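You operate a simulated robot arm through the tools that you are given. There is no shell and no other tool.

The job below is to be done with a simulated robot arm. You get a single attempt, and the scene is never put back.

JOB
Weave two rows on the blue loom in the colours on its card.
Fine: throw the lever over for each row and beat it in; shuttles out, beater back, leave the knob.

The check looks at the end state, three seconds after you hand in, the way a careful person would. Anything else that was tipped, shoved, dropped, spilled or broken makes it a failure.

ROBOT AND FRAMES
A 6-joint arm with a two-finger gripper, fixed in place. Base frame: the origin is at the foot of the arm, x ahead of it, y to its left, z up. Readings come in m, rad, newtons and seconds.
Its first joint turns from -2.897 to 2.897 rad. Payload 2.45 kg.
Tool frame: the origin (TCP) lies between the finger pads and is the grasp point; the fingertips stand 0.02 m ahead of it; z points along the fingers, y is the line along which they close. The gripper opens to 0.14 m. The gripper's body begins 0.168 m behind the TCP.
Orientation is told as [roll, pitch, yaw] about the base's x, y, z axes, in that order, counted from this pose: with the fingers straight down and closing along the base's y, the tool's x points along the base's -x, its y along +y and its z along -z.

CONTROLS
- The arm moves only by the tool drive_tool. Its arguments are lists of equal length, an entry for each row: "translation": the shift along the tool's x, y, z in units of 40 mm (1.0 is 40 mm), a list of three; "turn": the turn, a rotation vector about the tool's x, y, z in units of 6 degrees (1.0 is 6 degrees), a list of three; "gripper": the finger opening in m, from 0 to 0.14. In form: {"translation": [[x, y, z], ...], "turn": [[rx, ry, rz], ...], "gripper": [gripper, ...]}. A call has 1 to 20 rows; each row shifts and turns the commanded pose from where the row before left it, along the tool's axes as they then stand. A call with a number of a shift or a turn outside -1 to 1 is refused whole. A row lasts 0.2 s, in which the tool goes at most 0.05 m and 0.15 rad; a call with a longer step from one row to the next is refused whole, and so is a gripper value outside its range. Where a pose cannot be reached the arm comes as near as it can. A force on the tool above 90 N (or 10 N above the force at the start of the call, whichever is more), or a blocked arm, ends the call early, and 0.2 s more pass. The fingers move at their own pace (about 0.045 m/s each) and stop on an object; they squeeze with about 32 N. The grip force told is the motor's: it shows also when the fingers shut on nothing. Time passes only in rows, and 0.2 s behind the last, so rows that do not move let the fingers close. The reply holds the time, the measured pose of the TCP, the force on the tool along the base axes, the opening and the grip force, in the units named above and with some noise, with the torque about the TCP (base axes, N m) and any sound that the robot's microphone picked up.
- Cameras (640 x 400 px; columns grow to the right, rows downward): "scene" is fixed at [0.4008, 0.4993, 1.5285]; the picture's right is [-0.51, -0.86, 0.00], its down [-0.67, 0.40, -0.62] and it looks along [0.54, -0.32, -0.78] (base axes); focal length 320 px, centre (320, 200). "wrist" rides on the gripper at [0.078, 0.011, -0.209] in the tool frame; the picture's right is [-0.14, 0.99, 0.00], its down [-0.92, -0.13, -0.37] and it looks along [-0.37, -0.05, 0.93] (tool axes); focal length 280 px, centre (320, 200). There is no depth. A picture from a camera that has moved, and an enlarged one, comes with that camera's place and axes in the base frame and with its lens.
- capture(camera): a new picture of that camera. It takes no simulated time.
- close_up(camera, box): a new picture of the part [left, top, right, bottom] of that camera's present view, enlarged. It takes no simulated time.
- sign_off(): hands the job in; it is judged then, once.

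Nothing tells you positions but the pictures and the camera data. Unless the task says otherwise, let go and move clear before handing in.

The tools are called after "Request:" by a JSON object that holds its "name" and its "arguments". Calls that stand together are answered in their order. drive_tool: Moves the arm, as the interface text tells. Its arguments: {"type":"object","properties":{"translation":{"type":"array","items":{"type":"array","items":{"type":"number"}}},"turn":{"type":"array","items":{"type":"array","items":{"type":"number"}}},"gripper":{"type":"array","items":{"type":"number"}}},"required":["translation","turn","gripper"]} The other tools are called the same way: capture (camera) takes a picture; close_up (camera, box) takes an enlarged picture of a part of a camera's view; sign_off () hands the job in.

At the start:

```text
t: 0.0
position: [0.6996, -0.0072, 1.1153]
tool_rot: [0.0, -0.001, -0.001]
ft_force: [-0.9, 0.0, 0.0]
moment: [-0.01, -0.02, -0.01]
gripper_width: 0.1401
grip_force: 0.0
```

scene: 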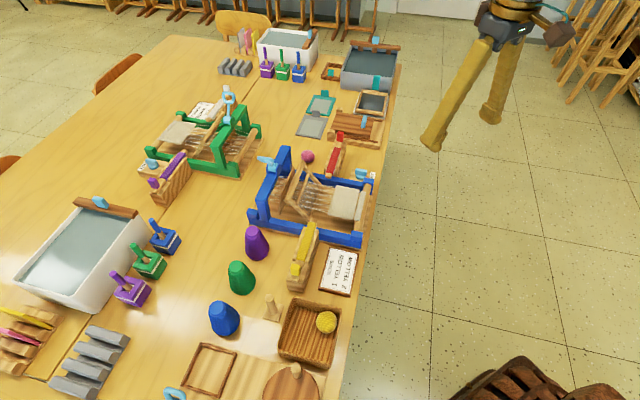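
wrist: 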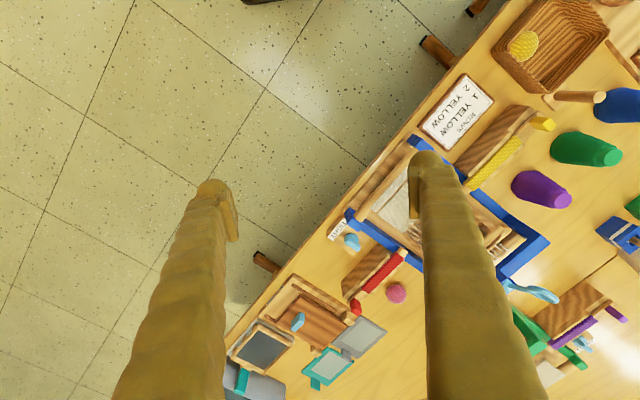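

I see a table with a blue loom near the table edge, a card beside it that seems to read "ROWS 1 YELLOW 2 YELLOW", a yellow shuttle and a red shuttle. I'll look closer before moving.

Request:
{"name": "close_up", "arguments": {"camera": "scene", "box": [230, 130, 390, 300]}}

Request:
{"name": "close_up", "arguments": {"camera": "wrist", "box": [320, 60, 560, 300]}}

Request:
{"name": "close_up", "arguments": {"camera": "scene", "box": [120, 70, 280, 210]}}

Request:
{"name": "close_up", "arguments": {"camera": "scene", "box": [310, 240, 370, 300]}}

Request:
{"name": "close_up", "arguments": {"camera": "scene", "box": [245, 140, 325, 210]}}

```text
2.35 times, centred on (310, 215) of scene
camera zoom: at [0.4008, 0.4993, 1.5285], right [-0.51, -0.86, 0.0], down [-0.67, 0.4, -0.62], along [0.54, -0.32, -0.78], focal length 752 px, centre (344, 165)
```

zoom: 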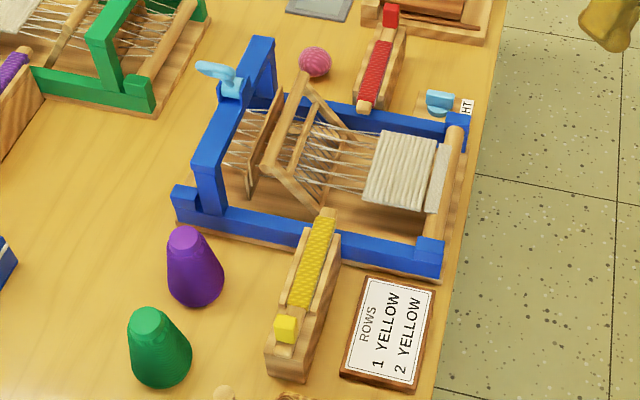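

```text
1.67 times, centred on (440, 180) of wrist
camera zoom: at [0.6194, 0.0045, 1.3241], right [0.14, 0.99, 0.0], down [0.92, -0.13, 0.37], along [0.37, -0.05, -0.93], focal length 467 px, centre (120, 233)
```

zoom: 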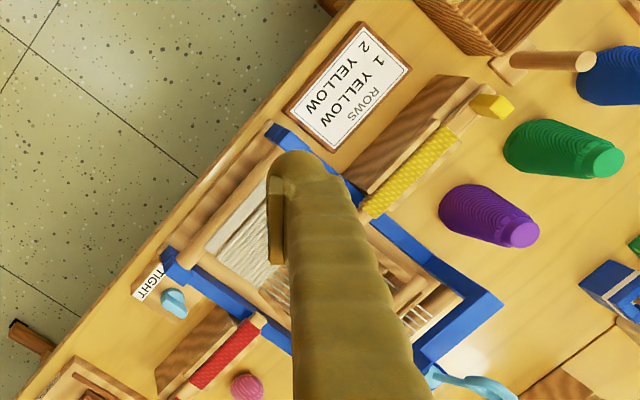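

```text
2.86 times, centred on (200, 140) of scene
camera zoom: at [0.4008, 0.4993, 1.5285], right [-0.51, -0.86, 0.0], down [-0.67, 0.4, -0.62], along [0.54, -0.32, -0.78], focal length 913 px, centre (663, 371)
```

zoom: 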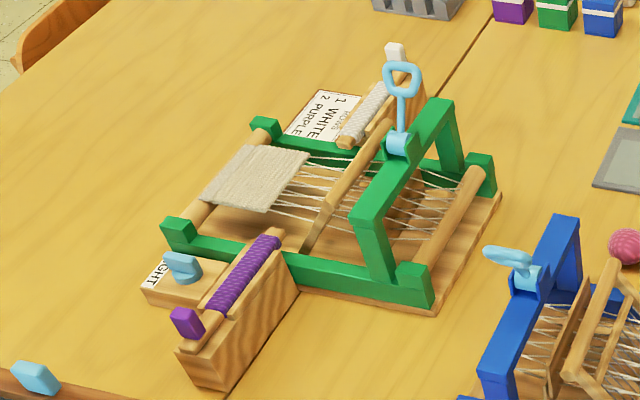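

```text
6.67 times, centred on (340, 270) of scene
camera zoom: at [0.4008, 0.4993, 1.5285], right [-0.51, -0.86, 0.0], down [-0.67, 0.4, -0.62], along [0.54, -0.32, -0.78], focal length 2130 px, centre (187, -267)
```

zoom: 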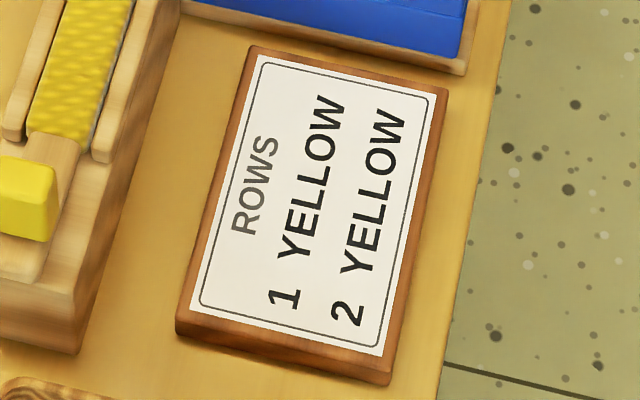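

```text
5.71 times, centred on (285, 175) of scene
camera zoom: at [0.4008, 0.4993, 1.5285], right [-0.51, -0.86, 0.0], down [-0.67, 0.4, -0.62], along [0.54, -0.32, -0.78], focal length 1826 px, centre (520, 343)
```

zoom: 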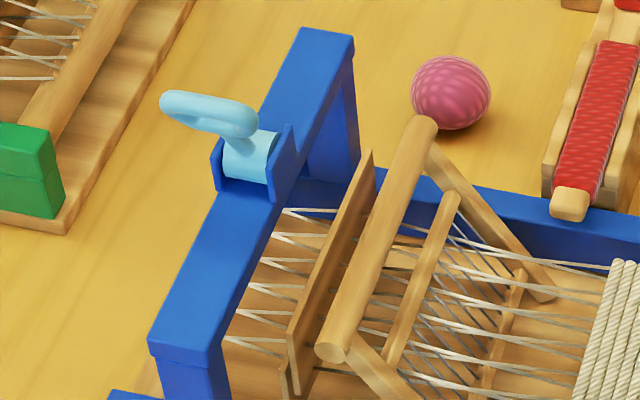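

The card reads ROWS: 1 YELLOW, 2 YELLOW. The table top is at about z=0.75 m and the loom is turned about 45° to the base, so I'll bring the wrist camera over it and line up with it.

Request:
{"name": "drive_tool", "arguments": {"translation": [[-0.85, 0.82, 0], [-0.85, 0.82, 0], [-0.85, 0.82, 0], [-0.85, 0.82, 0], [0, 0, 0], [0, 0, 0], [0, 0, 0], [0, 0, 0], [0, 0, 0], [0, 0, 0], [0, 0, 0], [0, 0, 0], [0, 0, 0]], "turn": [[0, 0, 0], [0, 0, 0], [0, 0, 0], [0, 0, 0], [0, 0, -1], [0, 0, -1], [0, 0, -1], [0, 0, -1], [0, 0, -1], [0, 0, -1], [0, 0, -1], [0, 0, -0.5], [0, 0, 0]], "gripper": [0.14, 0.14, 0.14, 0.14, 0.14, 0.14, 0.14, 0.14, 0.14, 0.14, 0.14, 0.14, 0.14]}}

Request:
{"name": "capture", "arguments": {"camera": "wrist"}}

Request:
{"name": "capture", "arguments": {"camera": "scene"}}

```text
t: 2.8
position: [0.8351, 0.1246, 1.115]
tool_rot: [0.0, -0.002, 0.787]
ft_force: [-0.4, 0.0, -0.4]
moment: [-0.02, -0.03, 0.0]
gripper_width: 0.1398
grip_force: 0.1
```

```text
taken
camera wrist: at [0.7708, 0.0768, 1.3242], right [-0.6, 0.8, 0.0], down [0.74, 0.56, 0.37], along [0.29, 0.22, -0.93], focal length 280 px, centre (320, 200)
```

wrist: 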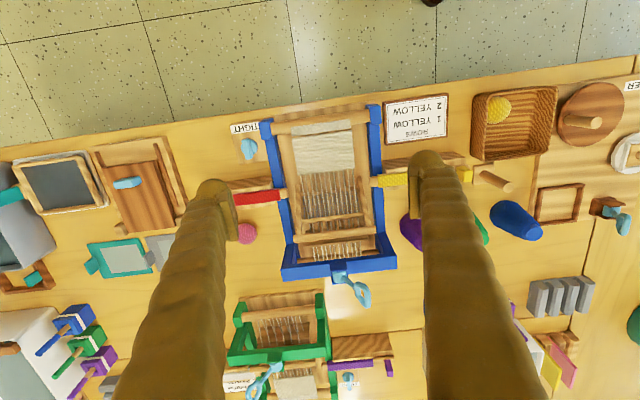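

```text
taken
```

scene: 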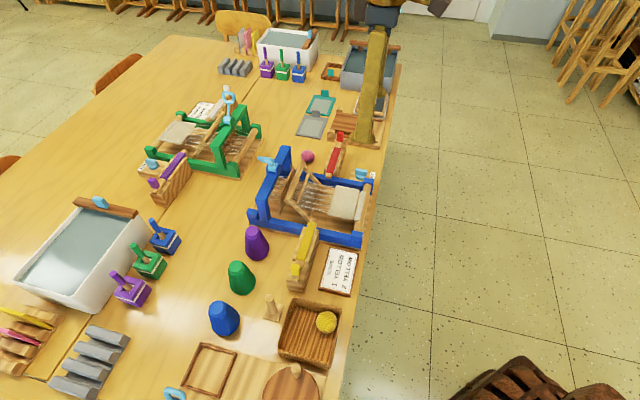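

The loom lies between the fingers in view, with cloth on the robot's side and the lever at the far arch. I'll zoom in on the parts.

Request:
{"name": "close_up", "arguments": {"camera": "wrist", "box": [220, 90, 420, 320]}}

Request:
{"name": "close_up", "arguments": {"camera": "wrist", "box": [360, 140, 500, 240]}}

Request:
{"name": "close_up", "arguments": {"camera": "scene", "box": [270, 210, 340, 300]}}

```text
1.74 times, centred on (320, 205) of wrist
camera zoom: at [0.7708, 0.0768, 1.3242], right [-0.6, 0.8, 0.0], down [0.74, 0.56, 0.37], along [0.29, 0.22, -0.93], focal length 488 px, centre (320, 191)
```

zoom: 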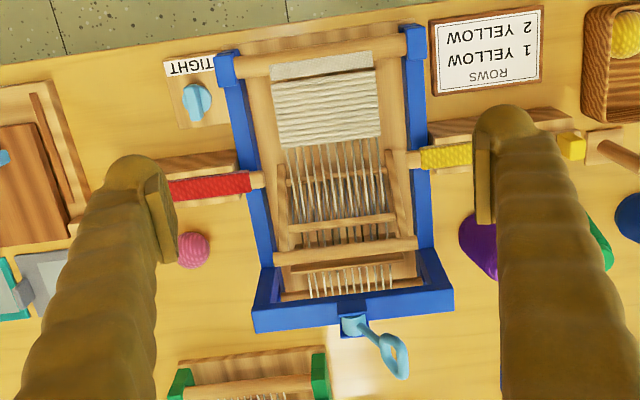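

```text
4.00 times, centred on (430, 190) of wrist
camera zoom: at [0.7708, 0.0768, 1.3242], right [-0.6, 0.8, 0.0], down [0.74, 0.56, 0.37], along [0.29, 0.22, -0.93], focal length 1122 px, centre (-120, 240)
```

zoom: 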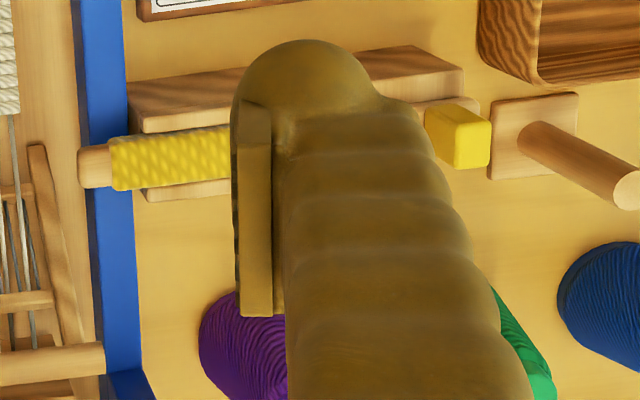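

```text
4.44 times, centred on (305, 255) of scene
camera zoom: at [0.4008, 0.4993, 1.5285], right [-0.51, -0.86, 0.0], down [-0.67, 0.4, -0.62], along [0.54, -0.32, -0.78], focal length 1420 px, centre (387, -44)
```

zoom: 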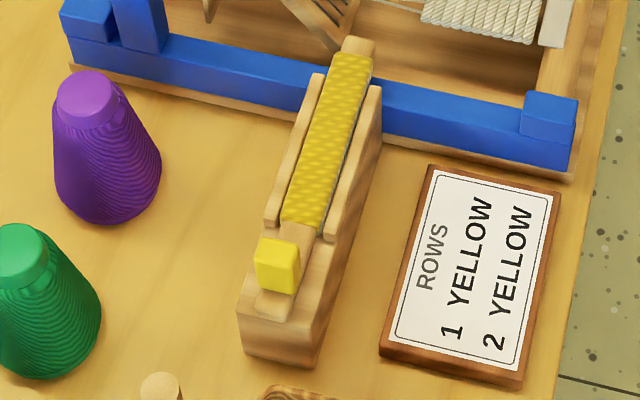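

The hub of the blue lever is near (1.00, 0.29, 0.90) with its tip leaning to the left at about (0.985, 0.33, 0.965). The yellow shuttle's handle is near (0.727, 0.374, 0.837). Next I'll close the fingers and move nearer the lever for a better view, staying high.

Request:
{"name": "drive_tool", "arguments": {"translation": [[-0.85, 0.45, 0], [-0.85, 0.45, 0], [-0.85, 0.45, 0], [-0.85, 0.45, 0], [-0.85, 0.45, 0], [0, 0, 0], [0, 0, 0], [0, 0, 0], [0, 0, 0]], "turn": [[0, 0, 0], [0, 0, 0], [0, 0, 0], [0, 0, 0], [0, 0, 0], [0, 0, 0], [0, 0, 0], [0, 0, 0], [0, 0, 0]], "gripper": [0, 0, 0, 0, 0, 0, 0, 0, 0]}}

Request:
{"name": "capture", "arguments": {"camera": "wrist"}}

Request:
{"name": "capture", "arguments": {"camera": "scene"}}

```text
t: 4.8
position: [0.8903, 0.3062, 1.1156]
tool_rot: [-0.001, -0.001, 0.785]
ft_force: [-1.2, 0.2, 0.6]
moment: [-0.02, 0.02, 0.02]
gripper_width: 0.0
grip_force: 29.5
```

```text
taken
camera wrist: at [0.826, 0.2596, 1.3243], right [-0.6, 0.8, 0.0], down [0.74, 0.56, 0.37], along [0.29, 0.22, -0.93], focal length 280 px, centre (320, 200)
```

wrist: 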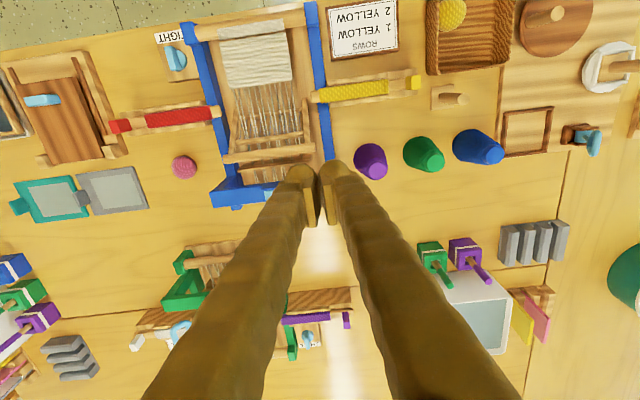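

```text
taken
```

scene: 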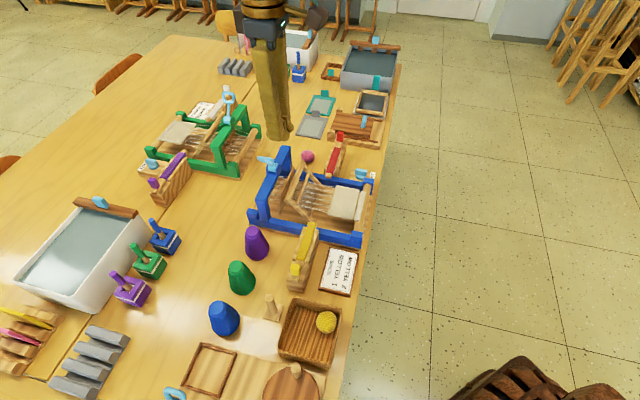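

The fingers are closed above and in front of the arch. I'll take enlarged pictures of the shuttle, beater and lever to refine positions.

Request:
{"name": "close_up", "arguments": {"camera": "wrist", "box": [300, 50, 440, 140]}}

Request:
{"name": "close_up", "arguments": {"camera": "wrist", "box": [180, 10, 340, 220]}}

Request:
{"name": "close_up", "arguments": {"camera": "scene", "box": [245, 100, 345, 220]}}

```text
4.44 times, centred on (370, 95) of wrist
camera zoom: at [0.826, 0.2596, 1.3243], right [-0.6, 0.8, 0.0], down [0.74, 0.56, 0.37], along [0.29, 0.22, -0.93], focal length 1246 px, centre (98, 667)
```

zoom: 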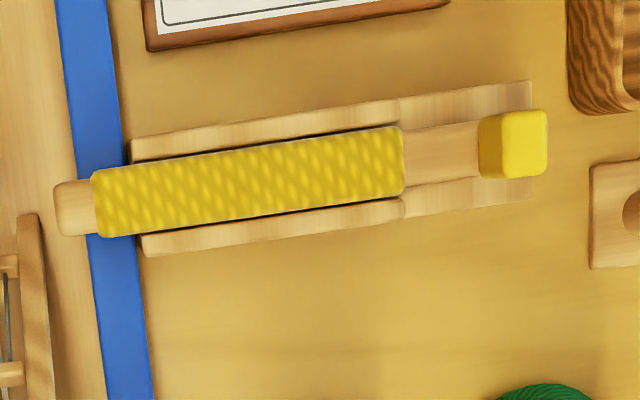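

```text
1.90 times, centred on (260, 115) of wrist
camera zoom: at [0.826, 0.2596, 1.3243], right [-0.6, 0.8, 0.0], down [0.74, 0.56, 0.37], along [0.29, 0.22, -0.93], focal length 534 px, centre (434, 362)
```

zoom: 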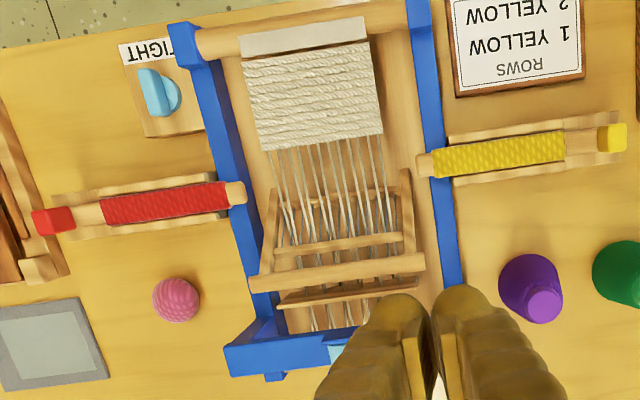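

```text
3.33 times, centred on (295, 160) of scene
camera zoom: at [0.4008, 0.4993, 1.5285], right [-0.51, -0.86, 0.0], down [-0.67, 0.4, -0.62], along [0.54, -0.32, -0.78], focal length 1065 px, centre (403, 333)
```

zoom: 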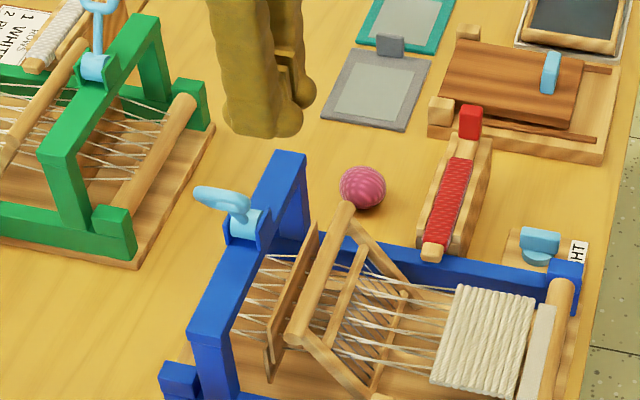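

From two views: handle top about z=0.853, rail tops about 0.82, and the lever hub at loom centre with z≈0.90. I'll move out above the lever's left side and then descend to about z=0.955, checking reach.

Request:
{"name": "drive_tool", "arguments": {"translation": [[-0.95, 0.1, 0], [-0.95, 0.1, 0], [0, 0, 1], [0, 0, 1], [0, 0, 0]], "turn": [[0, 0, 0], [0, 0, 0], [0, 0, 0], [0, 0, 0], [0, 0, 0]], "gripper": [0, 0, 0, 0, 0]}}

Request:
{"name": "close_up", "arguments": {"camera": "scene", "box": [200, 80, 340, 220]}}

Request:
{"name": "capture", "arguments": {"camera": "wrist"}}

```text
t: 6.0
position: [0.9403, 0.3683, 1.0329]
tool_rot: [-0.001, -0.001, 0.787]
ft_force: [0.5, 0.6, 0.8]
moment: [-0.01, -0.01, -0.05]
gripper_width: 0.0
grip_force: 29.8
```

```text
2.86 times, centred on (270, 150) of scene
camera zoom: at [0.4008, 0.4993, 1.5285], right [-0.51, -0.86, 0.0], down [-0.67, 0.4, -0.62], along [0.54, -0.32, -0.78], focal length 913 px, centre (463, 343)
```

zoom: 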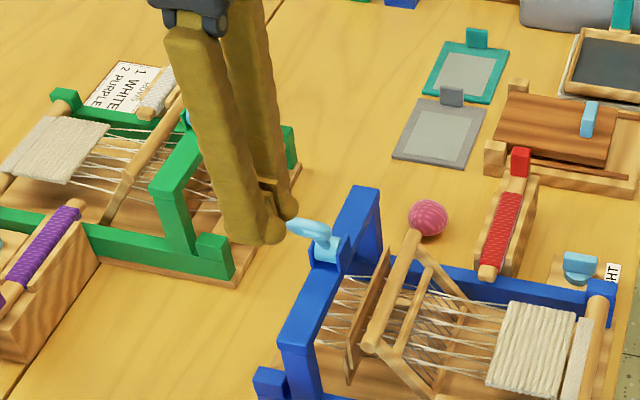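

```text
taken
camera wrist: at [0.8763, 0.3208, 1.2423], right [-0.6, 0.8, 0.0], down [0.74, 0.56, 0.37], along [0.29, 0.22, -0.93], focal length 280 px, centre (320, 200)
```

wrist: 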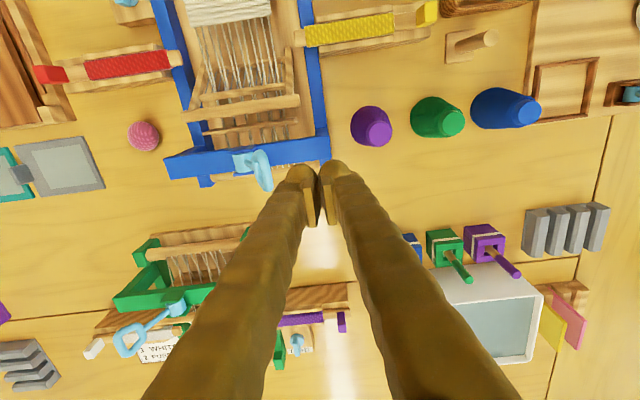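

The reach is fine with the tool vertical. I'll zoom on the lever from this view.

Request:
{"name": "close_up", "arguments": {"camera": "wrist", "box": [200, 110, 360, 230]}}

Request:
{"name": "close_up", "arguments": {"camera": "scene", "box": [250, 130, 310, 190]}}

```text
3.33 times, centred on (280, 170) of wrist
camera zoom: at [0.8763, 0.3208, 1.2423], right [-0.6, 0.8, 0.0], down [0.74, 0.56, 0.37], along [0.29, 0.22, -0.93], focal length 935 px, centre (453, 300)
```

zoom: 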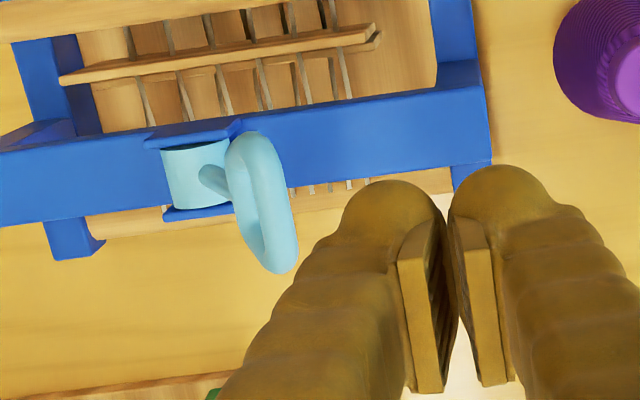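

```text
6.67 times, centred on (280, 160) of scene
camera zoom: at [0.4008, 0.4993, 1.5285], right [-0.51, -0.86, 0.0], down [-0.67, 0.4, -0.62], along [0.54, -0.32, -0.78], focal length 2130 px, centre (587, 467)
```

zoom: 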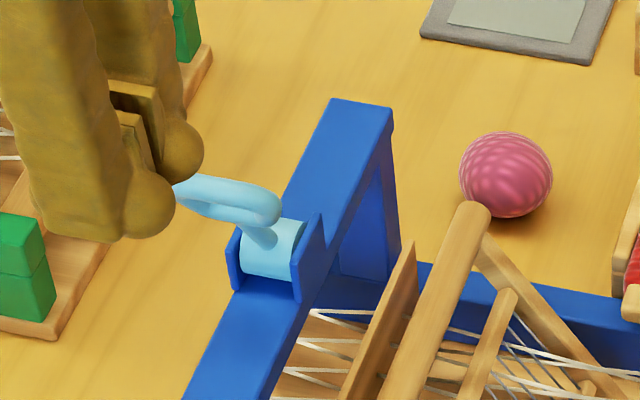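

The lever's ring spans n≈0.893–0.933 at e1≈0.458, z≈0.965 (n is away from the robot across the table, e1 is rightward across the loom). I'll centre the fingers on it, give a bit more left clearance, then descend beside it.

Request:
{"name": "drive_tool", "arguments": {"translation": [[0.25, 0.3, 0], [0, 0, 0.65], [0, 0, 0.65], [0, 0, 0.65], [0, 0, 0]], "turn": [[0, 0, 0], [0, 0, 0], [0, 0, 0], [0, 0, 0], [0, 0, 0]], "gripper": [0, 0, 0, 0, 0]}}

Request:
{"name": "close_up", "arguments": {"camera": "scene", "box": [230, 110, 330, 210]}}

Request:
{"name": "close_up", "arguments": {"camera": "wrist", "box": [200, 110, 360, 230]}}

```text
t: 7.2
position: [0.9249, 0.3676, 0.9579]
tool_rot: [-0.001, 0.001, 0.786]
ft_force: [-1.1, -0.2, -0.3]
moment: [-0.01, -0.01, -0.02]
gripper_width: 0.0
grip_force: 29.6
```

```text
4.00 times, centred on (280, 160) of scene
camera zoom: at [0.4008, 0.4993, 1.5285], right [-0.51, -0.86, 0.0], down [-0.67, 0.4, -0.62], along [0.54, -0.32, -0.78], focal length 1278 px, centre (480, 360)
```

zoom: 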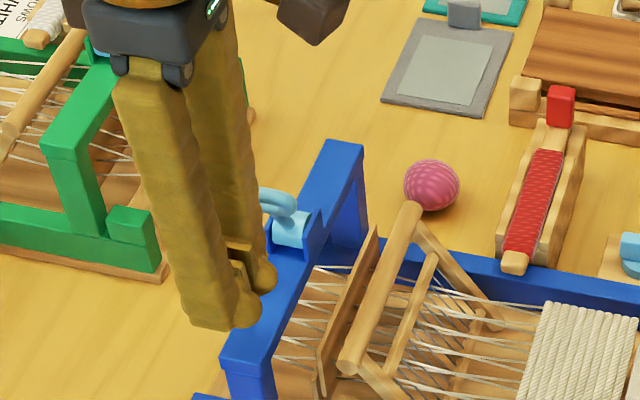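

```text
3.33 times, centred on (280, 170) of wrist
camera zoom: at [0.8609, 0.3208, 1.1663], right [-0.6, 0.8, 0.0], down [0.74, 0.56, 0.37], along [0.29, 0.22, -0.93], focal length 935 px, centre (453, 300)
```

zoom: 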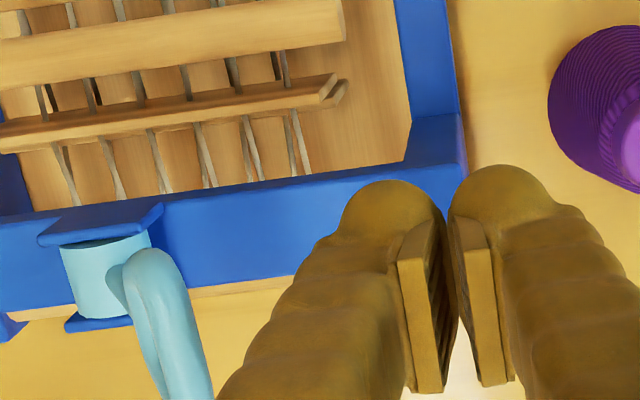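

The fingers are beside the lever at e1≈0.394 with tips at z≈0.938, clear of the arch. Now I'll push right in small steps to throw the lever over.

Request:
{"name": "drive_tool", "arguments": {"translation": [[0, -0.4, 0], [0, -0.4, 0], [0, -0.3, 0], [0, -0.3, 0], [0, -0.3, 0], [0, -0.2, 0]], "turn": [[0, 0, 0], [0, 0, 0], [0, 0, 0], [0, 0, 0], [0, 0, 0], [0, 0, 0]], "gripper": [0, 0, 0, 0, 0, 0]}}

Request:
{"name": "close_up", "arguments": {"camera": "scene", "box": [230, 110, 330, 210]}}

Request:
{"name": "close_up", "arguments": {"camera": "wrist", "box": [200, 110, 360, 230]}}

```text
t: 8.6
position: [0.9768, 0.3157, 0.9556]
tool_rot: [-0.001, 0.001, 0.787]
ft_force: [-0.2, -0.1, -0.9]
moment: [0.03, 0.02, -0.03]
gripper_width: 0.0002
grip_force: 29.4
```

```text
4.00 times, centred on (280, 160) of scene
camera zoom: at [0.4008, 0.4993, 1.5285], right [-0.51, -0.86, 0.0], down [-0.67, 0.4, -0.62], along [0.54, -0.32, -0.78], focal length 1278 px, centre (480, 360)
```

zoom: 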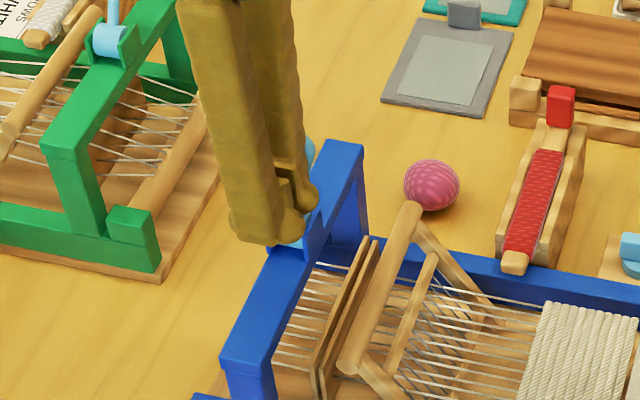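

```text
3.33 times, centred on (280, 170) of wrist
camera zoom: at [0.9128, 0.2677, 1.1646], right [-0.6, 0.8, 0.0], down [0.74, 0.56, 0.37], along [0.29, 0.22, -0.93], focal length 935 px, centre (453, 300)
```

zoom: 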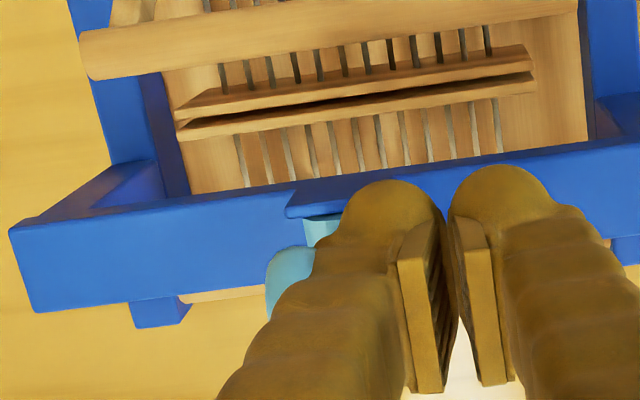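

The lever is moving and the two heddle bars are now about level, so it's halfway. I'll keep pushing.

Request:
{"name": "drive_tool", "arguments": {"translation": [[0, -0.25, 0], [0, -0.25, 0], [0, -0.25, 0], [0, -0.2, 0], [0, 0, 0]], "turn": [[0, 0, 0], [0, 0, 0], [0, 0, 0], [0, 0, 0], [0, 0, 0]], "gripper": [0, 0, 0, 0, 0]}}

Request:
{"name": "close_up", "arguments": {"camera": "scene", "box": [230, 110, 330, 210]}}

Request:
{"name": "close_up", "arguments": {"camera": "wrist", "box": [200, 110, 360, 230]}}

```text
t: 9.8
position: [1.0017, 0.2927, 0.9568]
tool_rot: [0.004, 0.002, 0.787]
ft_force: [-55.4, 49.7, 8.3]
moment: [0.4, 0.42, 0.15]
gripper_width: 0.0001
grip_force: 29.5
```

```text
4.00 times, centred on (280, 160) of scene
camera zoom: at [0.4008, 0.4993, 1.5285], right [-0.51, -0.86, 0.0], down [-0.67, 0.4, -0.62], along [0.54, -0.32, -0.78], focal length 1278 px, centre (480, 360)
```

zoom: 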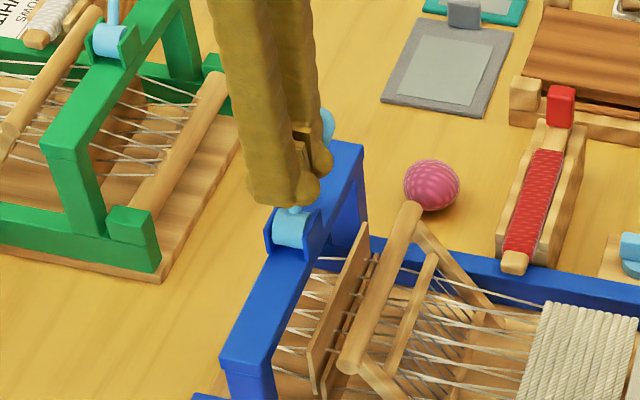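

```text
3.33 times, centred on (280, 170) of wrist
camera zoom: at [0.9379, 0.2443, 1.1659], right [-0.6, 0.8, 0.0], down [0.74, 0.56, 0.37], along [0.29, 0.22, -0.93], focal length 935 px, centre (453, 300)
```

zoom: 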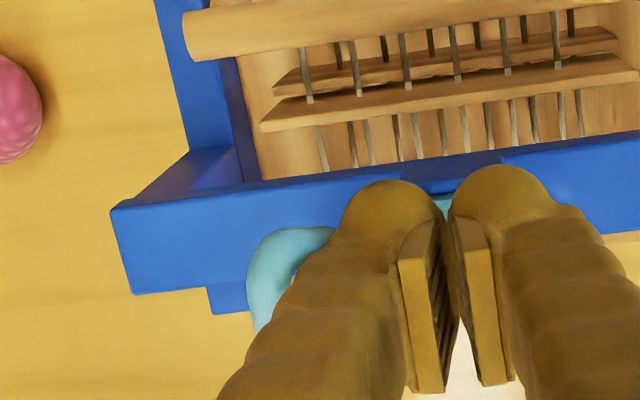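

The lever hit its stop on the right (force rose to ~74 N) and the heddles have swapped. I'll back off left, rise, and check the lever stays.

Request:
{"name": "drive_tool", "arguments": {"translation": [[0, 0.3, 0], [0, 0.5, 0], [0, 0.8, 0], [0, 0.3, -1], [0, 0, -1], [0, 0, 0]], "turn": [[0, 0, 0], [0, 0, 0], [0, 0, 0], [0, 0, 0], [0, 0, 0], [0, 0, 0]], "gripper": [0, 0, 0, 0, 0, 0]}}

Request:
{"name": "close_up", "arguments": {"camera": "scene", "box": [230, 110, 330, 210]}}

Request:
{"name": "capture", "arguments": {"camera": "wrist"}}

```text
t: 11.2
position: [0.9499, 0.3435, 1.04]
tool_rot: [0.001, -0.001, 0.785]
ft_force: [0.1, -0.6, -0.5]
moment: [0.02, 0.01, 0.02]
gripper_width: 0.0001
grip_force: 28.9
```

```text
4.00 times, centred on (280, 160) of scene
camera zoom: at [0.4008, 0.4993, 1.5285], right [-0.51, -0.86, 0.0], down [-0.67, 0.4, -0.62], along [0.54, -0.32, -0.78], focal length 1278 px, centre (480, 360)
```

zoom: 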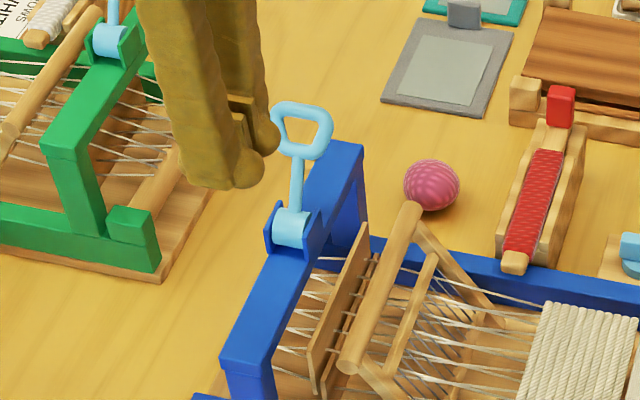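

```text
taken
camera wrist: at [0.8862, 0.296, 1.2487], right [-0.6, 0.8, 0.0], down [0.74, 0.56, 0.37], along [0.29, 0.22, -0.93], focal length 280 px, centre (320, 200)
```

wrist: 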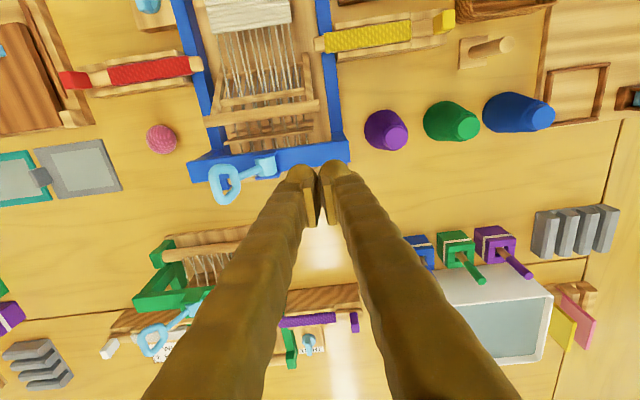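

The lever stays thrown to the right. Now I'll go above the yellow shuttle's handle near (0.726, 0.374) with the fingers opening, and look down at it.

Request:
{"name": "drive_tool", "arguments": {"translation": [[0.684, 0.9, 0], [0.684, 0.9, 0], [0.684, 0.9, 0], [0.684, 0.9, 0], [0.684, 0.9, 0], [0, 0, 1], [0, 0, 0]], "turn": [[0, 0, 0], [0, 0, 0], [0, 0, 0], [0, 0, 0], [0, 0, 0], [0, 0, 0], [0, 0, 0]], "gripper": [0.08, 0.08, 0.08, 0.08, 0.08, 0.08, 0.08]}}

Request:
{"name": "capture", "arguments": {"camera": "wrist"}}

Request:
{"name": "close_up", "arguments": {"camera": "scene", "box": [250, 190, 370, 310]}}

```text
t: 12.8
position: [0.7281, 0.3741, 0.9959]
tool_rot: [0.0, -0.001, 0.787]
ft_force: [-0.1, 0.0, 0.4]
moment: [-0.01, 0.0, 0.02]
gripper_width: 0.0799
grip_force: 0.1
```

```text
taken
camera wrist: at [0.663, 0.3257, 1.2043], right [-0.6, 0.8, 0.0], down [0.74, 0.56, 0.37], along [0.29, 0.22, -0.93], focal length 280 px, centre (320, 200)
```

wrist: 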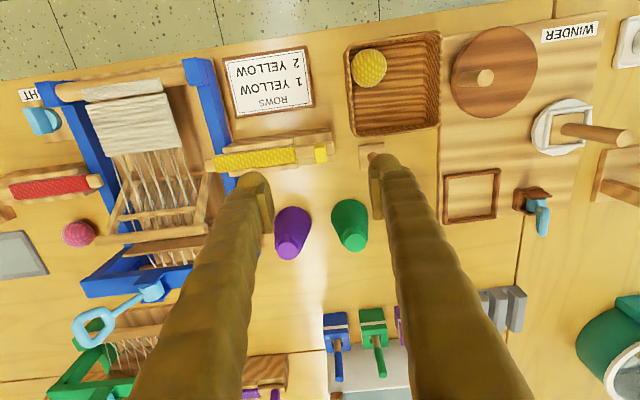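

```text
3.33 times, centred on (310, 250) of scene
camera zoom: at [0.4008, 0.4993, 1.5285], right [-0.51, -0.86, 0.0], down [-0.67, 0.4, -0.62], along [0.54, -0.32, -0.78], focal length 1065 px, centre (353, 33)
```

zoom: 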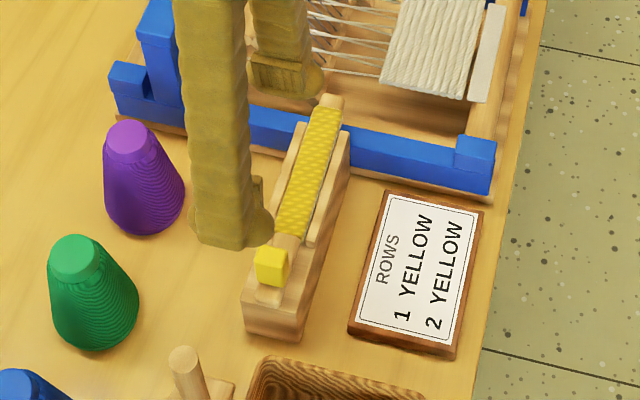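

The handle lies directly below the tool. I'll narrow the fingers to 0.05 and descend partway to check clearance to the rails and the nearby peg.

Request:
{"name": "drive_tool", "arguments": {"translation": [[0, 0, 0], [0, 0, 0], [0, 0, 0.9], [0, 0, 0.9], [0, 0, 0.9], [0, 0, 0]], "turn": [[0, 0, 0], [0, 0, 0], [0, 0, 0], [0, 0, 0], [0, 0, 0], [0, 0, 0]], "gripper": [0.05, 0.05, 0.05, 0.05, 0.05, 0.05]}}

Request:
{"name": "close_up", "arguments": {"camera": "wrist", "box": [230, 100, 410, 240]}}

Request:
{"name": "close_up", "arguments": {"camera": "scene", "box": [260, 210, 350, 300]}}

```text
t: 14.2
position: [0.7275, 0.37, 0.89]
tool_rot: [0.0, 0.002, 0.785]
ft_force: [0.7, 0.1, 0.6]
moment: [0.05, 0.03, 0.03]
gripper_width: 0.0498
grip_force: 0.0
```

```text
2.86 times, centred on (320, 170) of wrist
camera zoom: at [0.6642, 0.3234, 1.0988], right [-0.6, 0.8, 0.0], down [0.74, 0.56, 0.37], along [0.29, 0.22, -0.93], focal length 801 px, centre (320, 286)
```

zoom: 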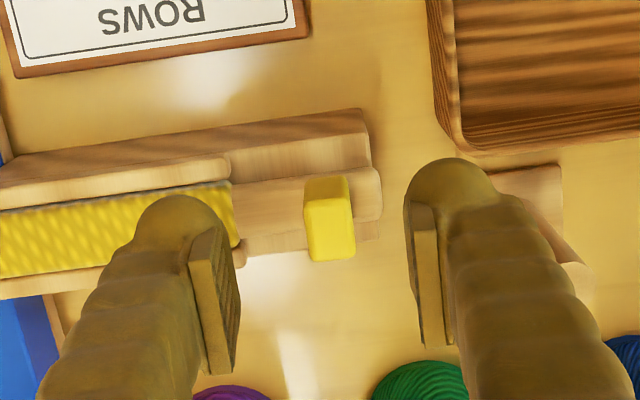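

```text
4.44 times, centred on (305, 255) of scene
camera zoom: at [0.4008, 0.4993, 1.5285], right [-0.51, -0.86, 0.0], down [-0.67, 0.4, -0.62], along [0.54, -0.32, -0.78], focal length 1420 px, centre (387, -44)
```

zoom: 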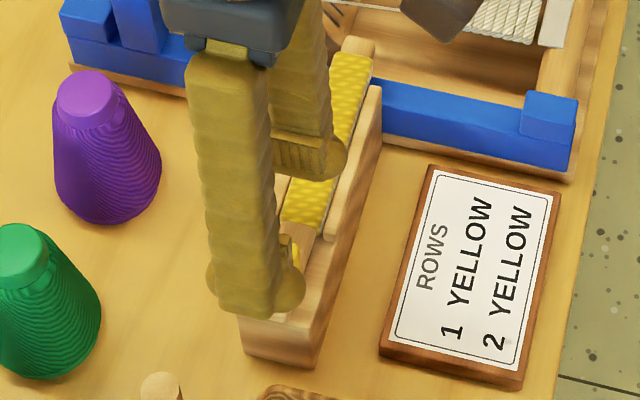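

The handle sits about 3 mm toward the outer finger. I'll correct that and go down so the fingertips are at about z=0.837.

Request:
{"name": "drive_tool", "arguments": {"translation": [[0, 0.08, 0.4], [0, 0, 0.4], [0, 0, 0]], "turn": [[0, 0, 0], [0, 0, 0], [0, 0, 0]], "gripper": [0.05, 0.05, 0.05]}}

Request:
{"name": "close_up", "arguments": {"camera": "wrist", "box": [230, 100, 410, 240]}}

Request:
{"name": "close_up", "arguments": {"camera": "scene", "box": [260, 210, 350, 300]}}

```text
t: 15.0
position: [0.7258, 0.3738, 0.8573]
tool_rot: [-0.002, -0.001, 0.786]
ft_force: [-0.3, 0.1, -0.1]
moment: [-0.01, 0.01, -0.01]
gripper_width: 0.0503
grip_force: 0.0
```

```text
2.86 times, centred on (320, 170) of wrist
camera zoom: at [0.6604, 0.3261, 1.066], right [-0.6, 0.8, 0.0], down [0.74, 0.56, 0.37], along [0.29, 0.22, -0.93], focal length 801 px, centre (320, 286)
```

zoom: 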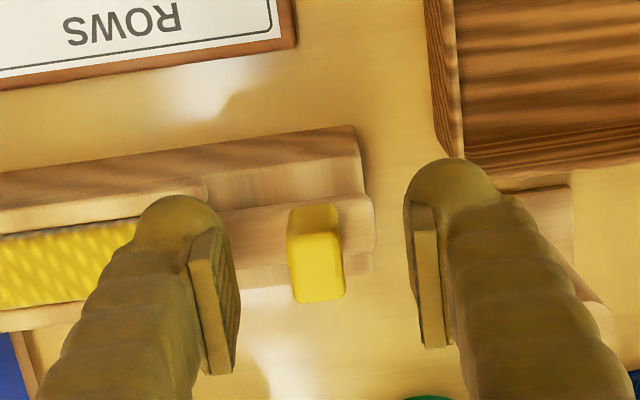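

```text
4.44 times, centred on (305, 255) of scene
camera zoom: at [0.4008, 0.4993, 1.5285], right [-0.51, -0.86, 0.0], down [-0.67, 0.4, -0.62], along [0.54, -0.32, -0.78], focal length 1420 px, centre (387, -44)
```

zoom: 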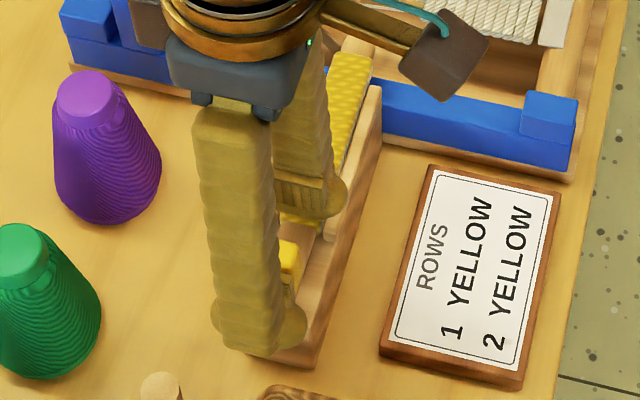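

The handle is centred between the pads with about 16 mm overlap. Closing on it now.

Request:
{"name": "drive_tool", "arguments": {"translation": [[0, 0, 0], [0, 0, 0], [0, 0, 0], [0, 0, 0]], "turn": [[0, 0, 0], [0, 0, 0], [0, 0, 0], [0, 0, 0]], "gripper": [0.01, 0.01, 0.01, 0.01]}}

Request:
{"name": "close_up", "arguments": {"camera": "wrist", "box": [230, 100, 410, 240]}}

Request:
{"name": "close_up", "arguments": {"camera": "scene", "box": [260, 210, 350, 300]}}

```text
t: 16.0
position: [0.7243, 0.3726, 0.8584]
tool_rot: [-0.001, 0.001, 0.788]
ft_force: [7.9, -9.2, -3.2]
moment: [-0.04, -0.1, 0.11]
gripper_width: 0.0184
grip_force: 6.6
```

```text
2.86 times, centred on (320, 170) of wrist
camera zoom: at [0.6606, 0.3259, 1.066], right [-0.6, 0.8, 0.0], down [0.74, 0.56, 0.37], along [0.29, 0.22, -0.93], focal length 801 px, centre (320, 286)
```

zoom: 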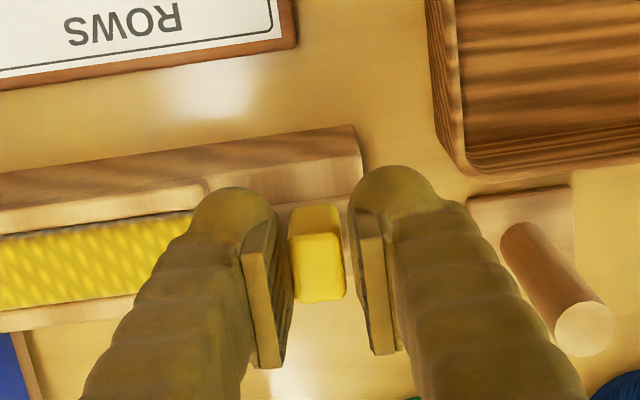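

```text
4.44 times, centred on (305, 255) of scene
camera zoom: at [0.4008, 0.4993, 1.5285], right [-0.51, -0.86, 0.0], down [-0.67, 0.4, -0.62], along [0.54, -0.32, -0.78], focal length 1420 px, centre (387, -44)
```

zoom: 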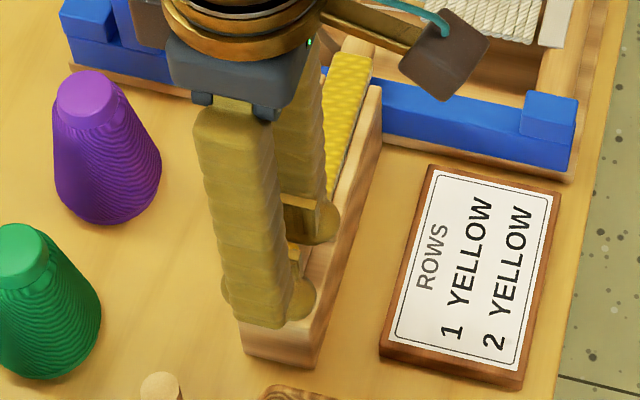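

The inner pad touched first and the shuttle is at its outward stop. I'll shift 1.5 mm inward and finish closing.

Request:
{"name": "drive_tool", "arguments": {"translation": [[0, -0.04, 0], [0, 0, 0], [0, 0, 0]], "turn": [[0, 0, 0], [0, 0, 0], [0, 0, 0]], "gripper": [0.01, 0.01, 0.01]}}

```text
t: 16.8
position: [0.7256, 0.3726, 0.8574]
tool_rot: [-0.002, 0.0, 0.784]
ft_force: [2.8, -10.6, 3.3]
moment: [-0.1, -0.08, -0.06]
gripper_width: 0.0167
grip_force: 5.2
```

Now I'll slide the shuttle inward slowly and watch the force.

Request:
{"name": "drive_tool", "arguments": {"translation": [[0, -0.2, 0], [0, -0.3, 0], [0, -0.3, 0], [0, -0.2, 0]], "turn": [[0, 0, 0], [0, 0, 0], [0, 0, 0], [0, 0, 0]], "gripper": [0.008, 0.008, 0.008, 0.008]}}

Request:
{"name": "capture", "arguments": {"camera": "wrist"}}

Request:
{"name": "close_up", "arguments": {"camera": "scene", "box": [250, 180, 370, 300]}}

```text
t: 17.8
position: [0.754, 0.3448, 0.8572]
tool_rot: [0.0, 0.001, 0.784]
ft_force: [-24.6, -24.8, 15.0]
moment: [-0.24, 0.23, 0.3]
gripper_width: 0.0149
grip_force: 41.6
```

```text
taken
camera wrist: at [0.6905, 0.2975, 1.0657], right [-0.6, 0.8, 0.0], down [0.74, 0.56, 0.37], along [0.29, 0.22, -0.93], focal length 280 px, centre (320, 200)
```

wrist: 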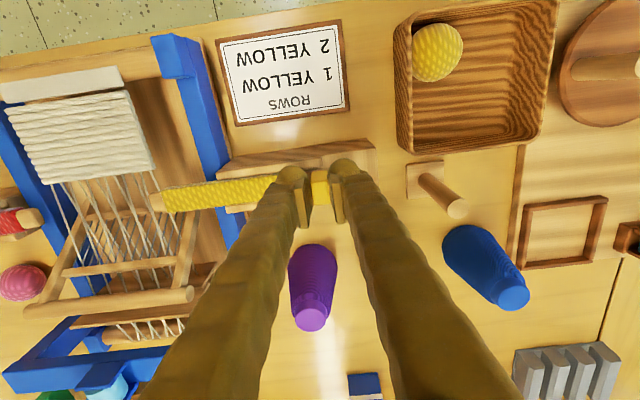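

```text
3.33 times, centred on (310, 240) of scene
camera zoom: at [0.4008, 0.4993, 1.5285], right [-0.51, -0.86, 0.0], down [-0.67, 0.4, -0.62], along [0.54, -0.32, -0.78], focal length 1065 px, centre (353, 67)
```

zoom: 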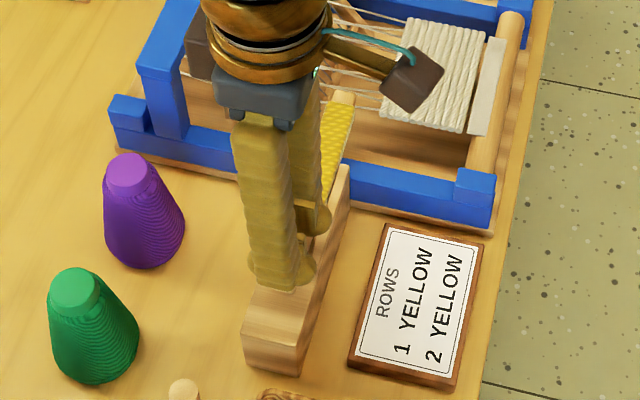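

The shuttle moves freely inward, but there's about 35 N sideways load on the tool. I'll look closely before going on.

Request:
{"name": "close_up", "arguments": {"camera": "wrist", "box": [230, 110, 410, 250]}}

Request:
{"name": "close_up", "arguments": {"camera": "scene", "box": [280, 210, 350, 280]}}

Request:
{"name": "drive_tool", "arguments": {"translation": [[0, 0, 0]], "turn": [[0, 0, 0]], "gripper": [0.02]}}

```text
2.86 times, centred on (320, 180) of wrist
camera zoom: at [0.6905, 0.2975, 1.0657], right [-0.6, 0.8, 0.0], down [0.74, 0.56, 0.37], along [0.29, 0.22, -0.93], focal length 801 px, centre (320, 257)
```

zoom: 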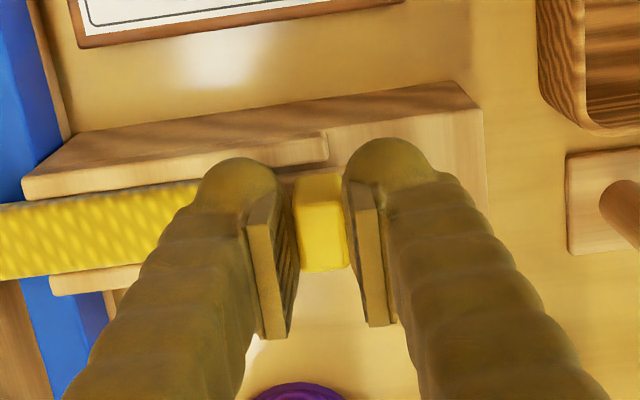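

```text
5.71 times, centred on (315, 245) of scene
camera zoom: at [0.4008, 0.4993, 1.5285], right [-0.51, -0.86, 0.0], down [-0.67, 0.4, -0.62], along [0.54, -0.32, -0.78], focal length 1826 px, centre (349, -57)
```

zoom: 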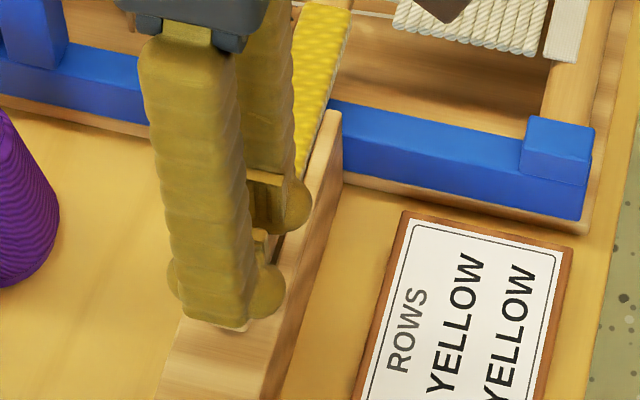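

```text
t: 18.2
position: [0.7555, 0.3479, 0.857]
tool_rot: [0.0, -0.002, 0.786]
ft_force: [0.0, -0.3, -0.6]
moment: [0.02, -0.01, 0.0]
gripper_width: 0.0199
grip_force: 0.1
```

Loosening removed the load, so I'll cage the handle at 0.02 m instead of clamping it and push it inward.

Request:
{"name": "drive_tool", "arguments": {"translation": [[0, -0.25, 0], [0, -0.25, 0], [0, -0.25, 0], [0, -0.25, 0], [0, -0.25, 0], [0, -0.25, 0], [0, -0.25, 0], [0, -0.25, 0], [0, 0, 0]], "turn": [[0, 0, 0], [0, 0, 0], [0, 0, 0], [0, 0, 0], [0, 0, 0], [0, 0, 0], [0, 0, 0], [0, 0, 0], [0, 0, 0]], "gripper": [0.02, 0.02, 0.02, 0.02, 0.02, 0.02, 0.02, 0.02, 0.02]}}

Request:
{"name": "capture", "arguments": {"camera": "wrist"}}

Request:
{"name": "close_up", "arguments": {"camera": "scene", "box": [250, 140, 380, 270]}}

```text
t: 20.2
position: [0.8117, 0.2886, 0.8558]
tool_rot: [0.0, 0.002, 0.785]
ft_force: [-0.3, -0.5, -0.2]
moment: [0.01, 0.0, 0.01]
gripper_width: 0.02
grip_force: 0.1
```

```text
taken
camera wrist: at [0.7469, 0.241, 1.066], right [-0.6, 0.8, 0.0], down [0.74, 0.56, 0.37], along [0.29, 0.22, -0.93], focal length 280 px, centre (320, 200)
```

wrist: 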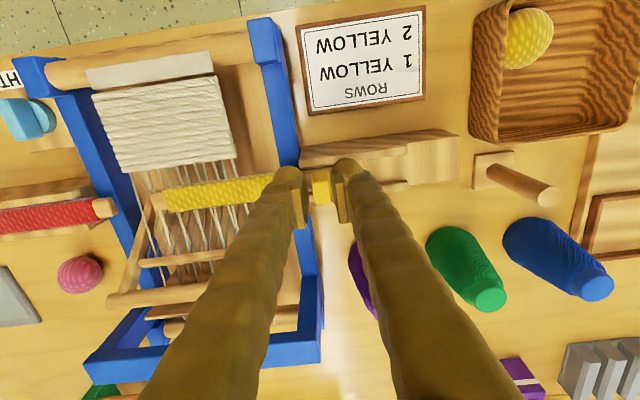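

```text
3.08 times, centred on (315, 205) of scene
camera zoom: at [0.4008, 0.4993, 1.5285], right [-0.51, -0.86, 0.0], down [-0.67, 0.4, -0.62], along [0.54, -0.32, -0.78], focal length 983 px, centre (335, 185)
```

zoom: 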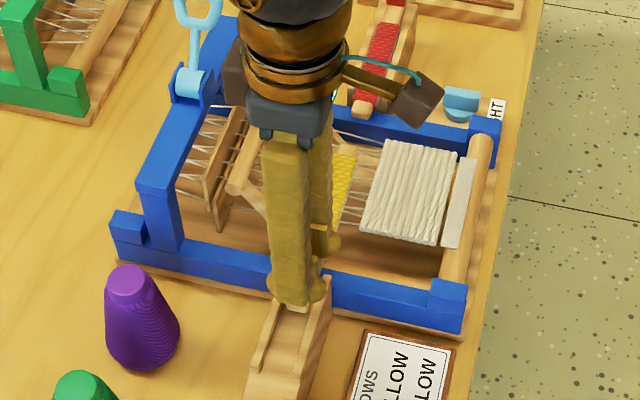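

The shuttle is in the shed with its tip about 4 cm short of the red one. I'll push the rest in small steps.

Request:
{"name": "drive_tool", "arguments": {"translation": [[0, -0.2, 0], [0, -0.2, 0], [0, -0.15, 0], [0, -0.1, 0], [0, 0, 0]], "turn": [[0, 0, 0], [0, 0, 0], [0, 0, 0], [0, 0, 0], [0, 0, 0]], "gripper": [0.02, 0.02, 0.02, 0.02, 0.02]}}

Request:
{"name": "capture", "arguments": {"camera": "wrist"}}

Request:
{"name": "close_up", "arguments": {"camera": "wrist", "box": [80, 120, 360, 280]}}

```text
t: 21.4
position: [0.8297, 0.2716, 0.856]
tool_rot: [0.0, 0.0, 0.783]
ft_force: [-12.3, 2.3, 0.8]
moment: [-0.02, 0.13, 0.08]
gripper_width: 0.0277
grip_force: 5.3
```

```text
taken
camera wrist: at [0.7649, 0.2241, 1.0649], right [-0.6, 0.8, 0.0], down [0.74, 0.56, 0.37], along [0.29, 0.22, -0.93], focal length 280 px, centre (320, 200)
```

wrist: 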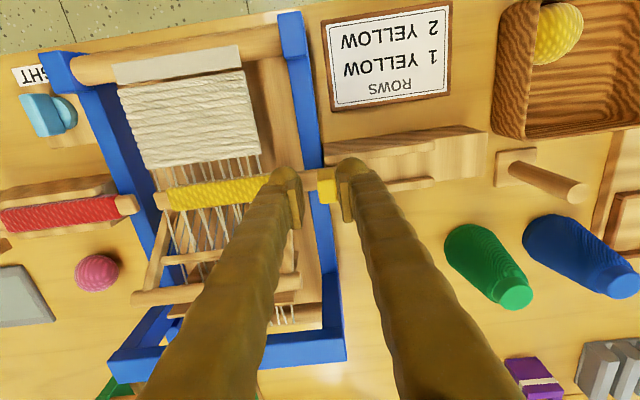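

```text
2.29 times, centred on (220, 200) of wrist
camera zoom: at [0.7649, 0.2241, 1.0649], right [-0.6, 0.8, 0.0], down [0.74, 0.56, 0.37], along [0.29, 0.22, -0.93], focal length 641 px, centre (549, 200)
```

zoom: 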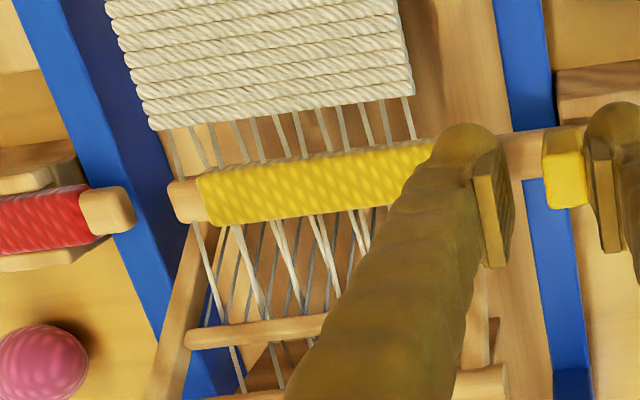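

The shuttle reached a stop with its tip just past the far warp edge and about 1.6 cm from the red tip. I'll firm the grip briefly to confirm it's the hard stop.

Request:
{"name": "drive_tool", "arguments": {"translation": [[0, 0, 0], [0, -0.05, 0], [0, 0, 0]], "turn": [[0, 0, 0], [0, 0, 0], [0, 0, 0]], "gripper": [0.01, 0.01, 0.01]}}

Request:
{"name": "close_up", "arguments": {"camera": "wrist", "box": [80, 120, 360, 280]}}

Request:
{"name": "close_up", "arguments": {"camera": "scene", "box": [260, 140, 380, 260]}}

```text
t: 22.2
position: [0.831, 0.2706, 0.8551]
tool_rot: [0.0, -0.001, 0.786]
ft_force: [-12.1, 31.8, -7.5]
moment: [0.18, 0.07, -0.19]
gripper_width: 0.0309
grip_force: 15.4
```

```text
2.29 times, centred on (220, 200) of wrist
camera zoom: at [0.7664, 0.2228, 1.065], right [-0.6, 0.8, 0.0], down [0.74, 0.56, 0.37], along [0.29, 0.22, -0.93], focal length 641 px, centre (549, 200)
```

zoom: 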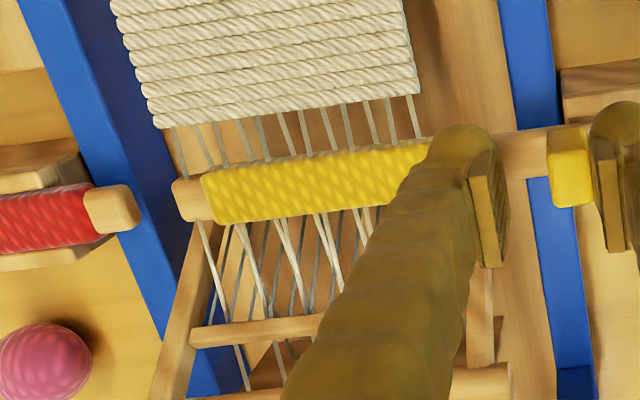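

```text
3.33 times, centred on (320, 200) of scene
camera zoom: at [0.4008, 0.4993, 1.5285], right [-0.51, -0.86, 0.0], down [-0.67, 0.4, -0.62], along [0.54, -0.32, -0.78], focal length 1065 px, centre (320, 200)
```

zoom: 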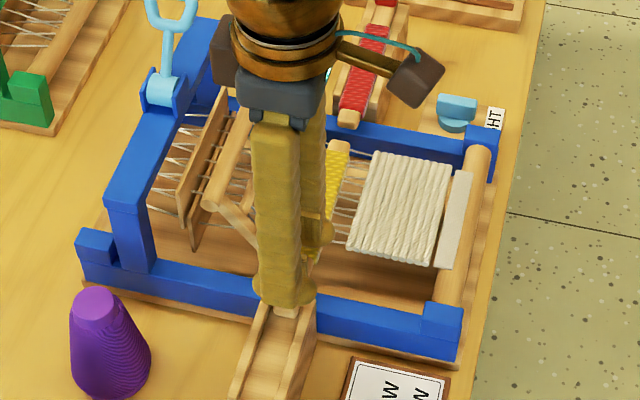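

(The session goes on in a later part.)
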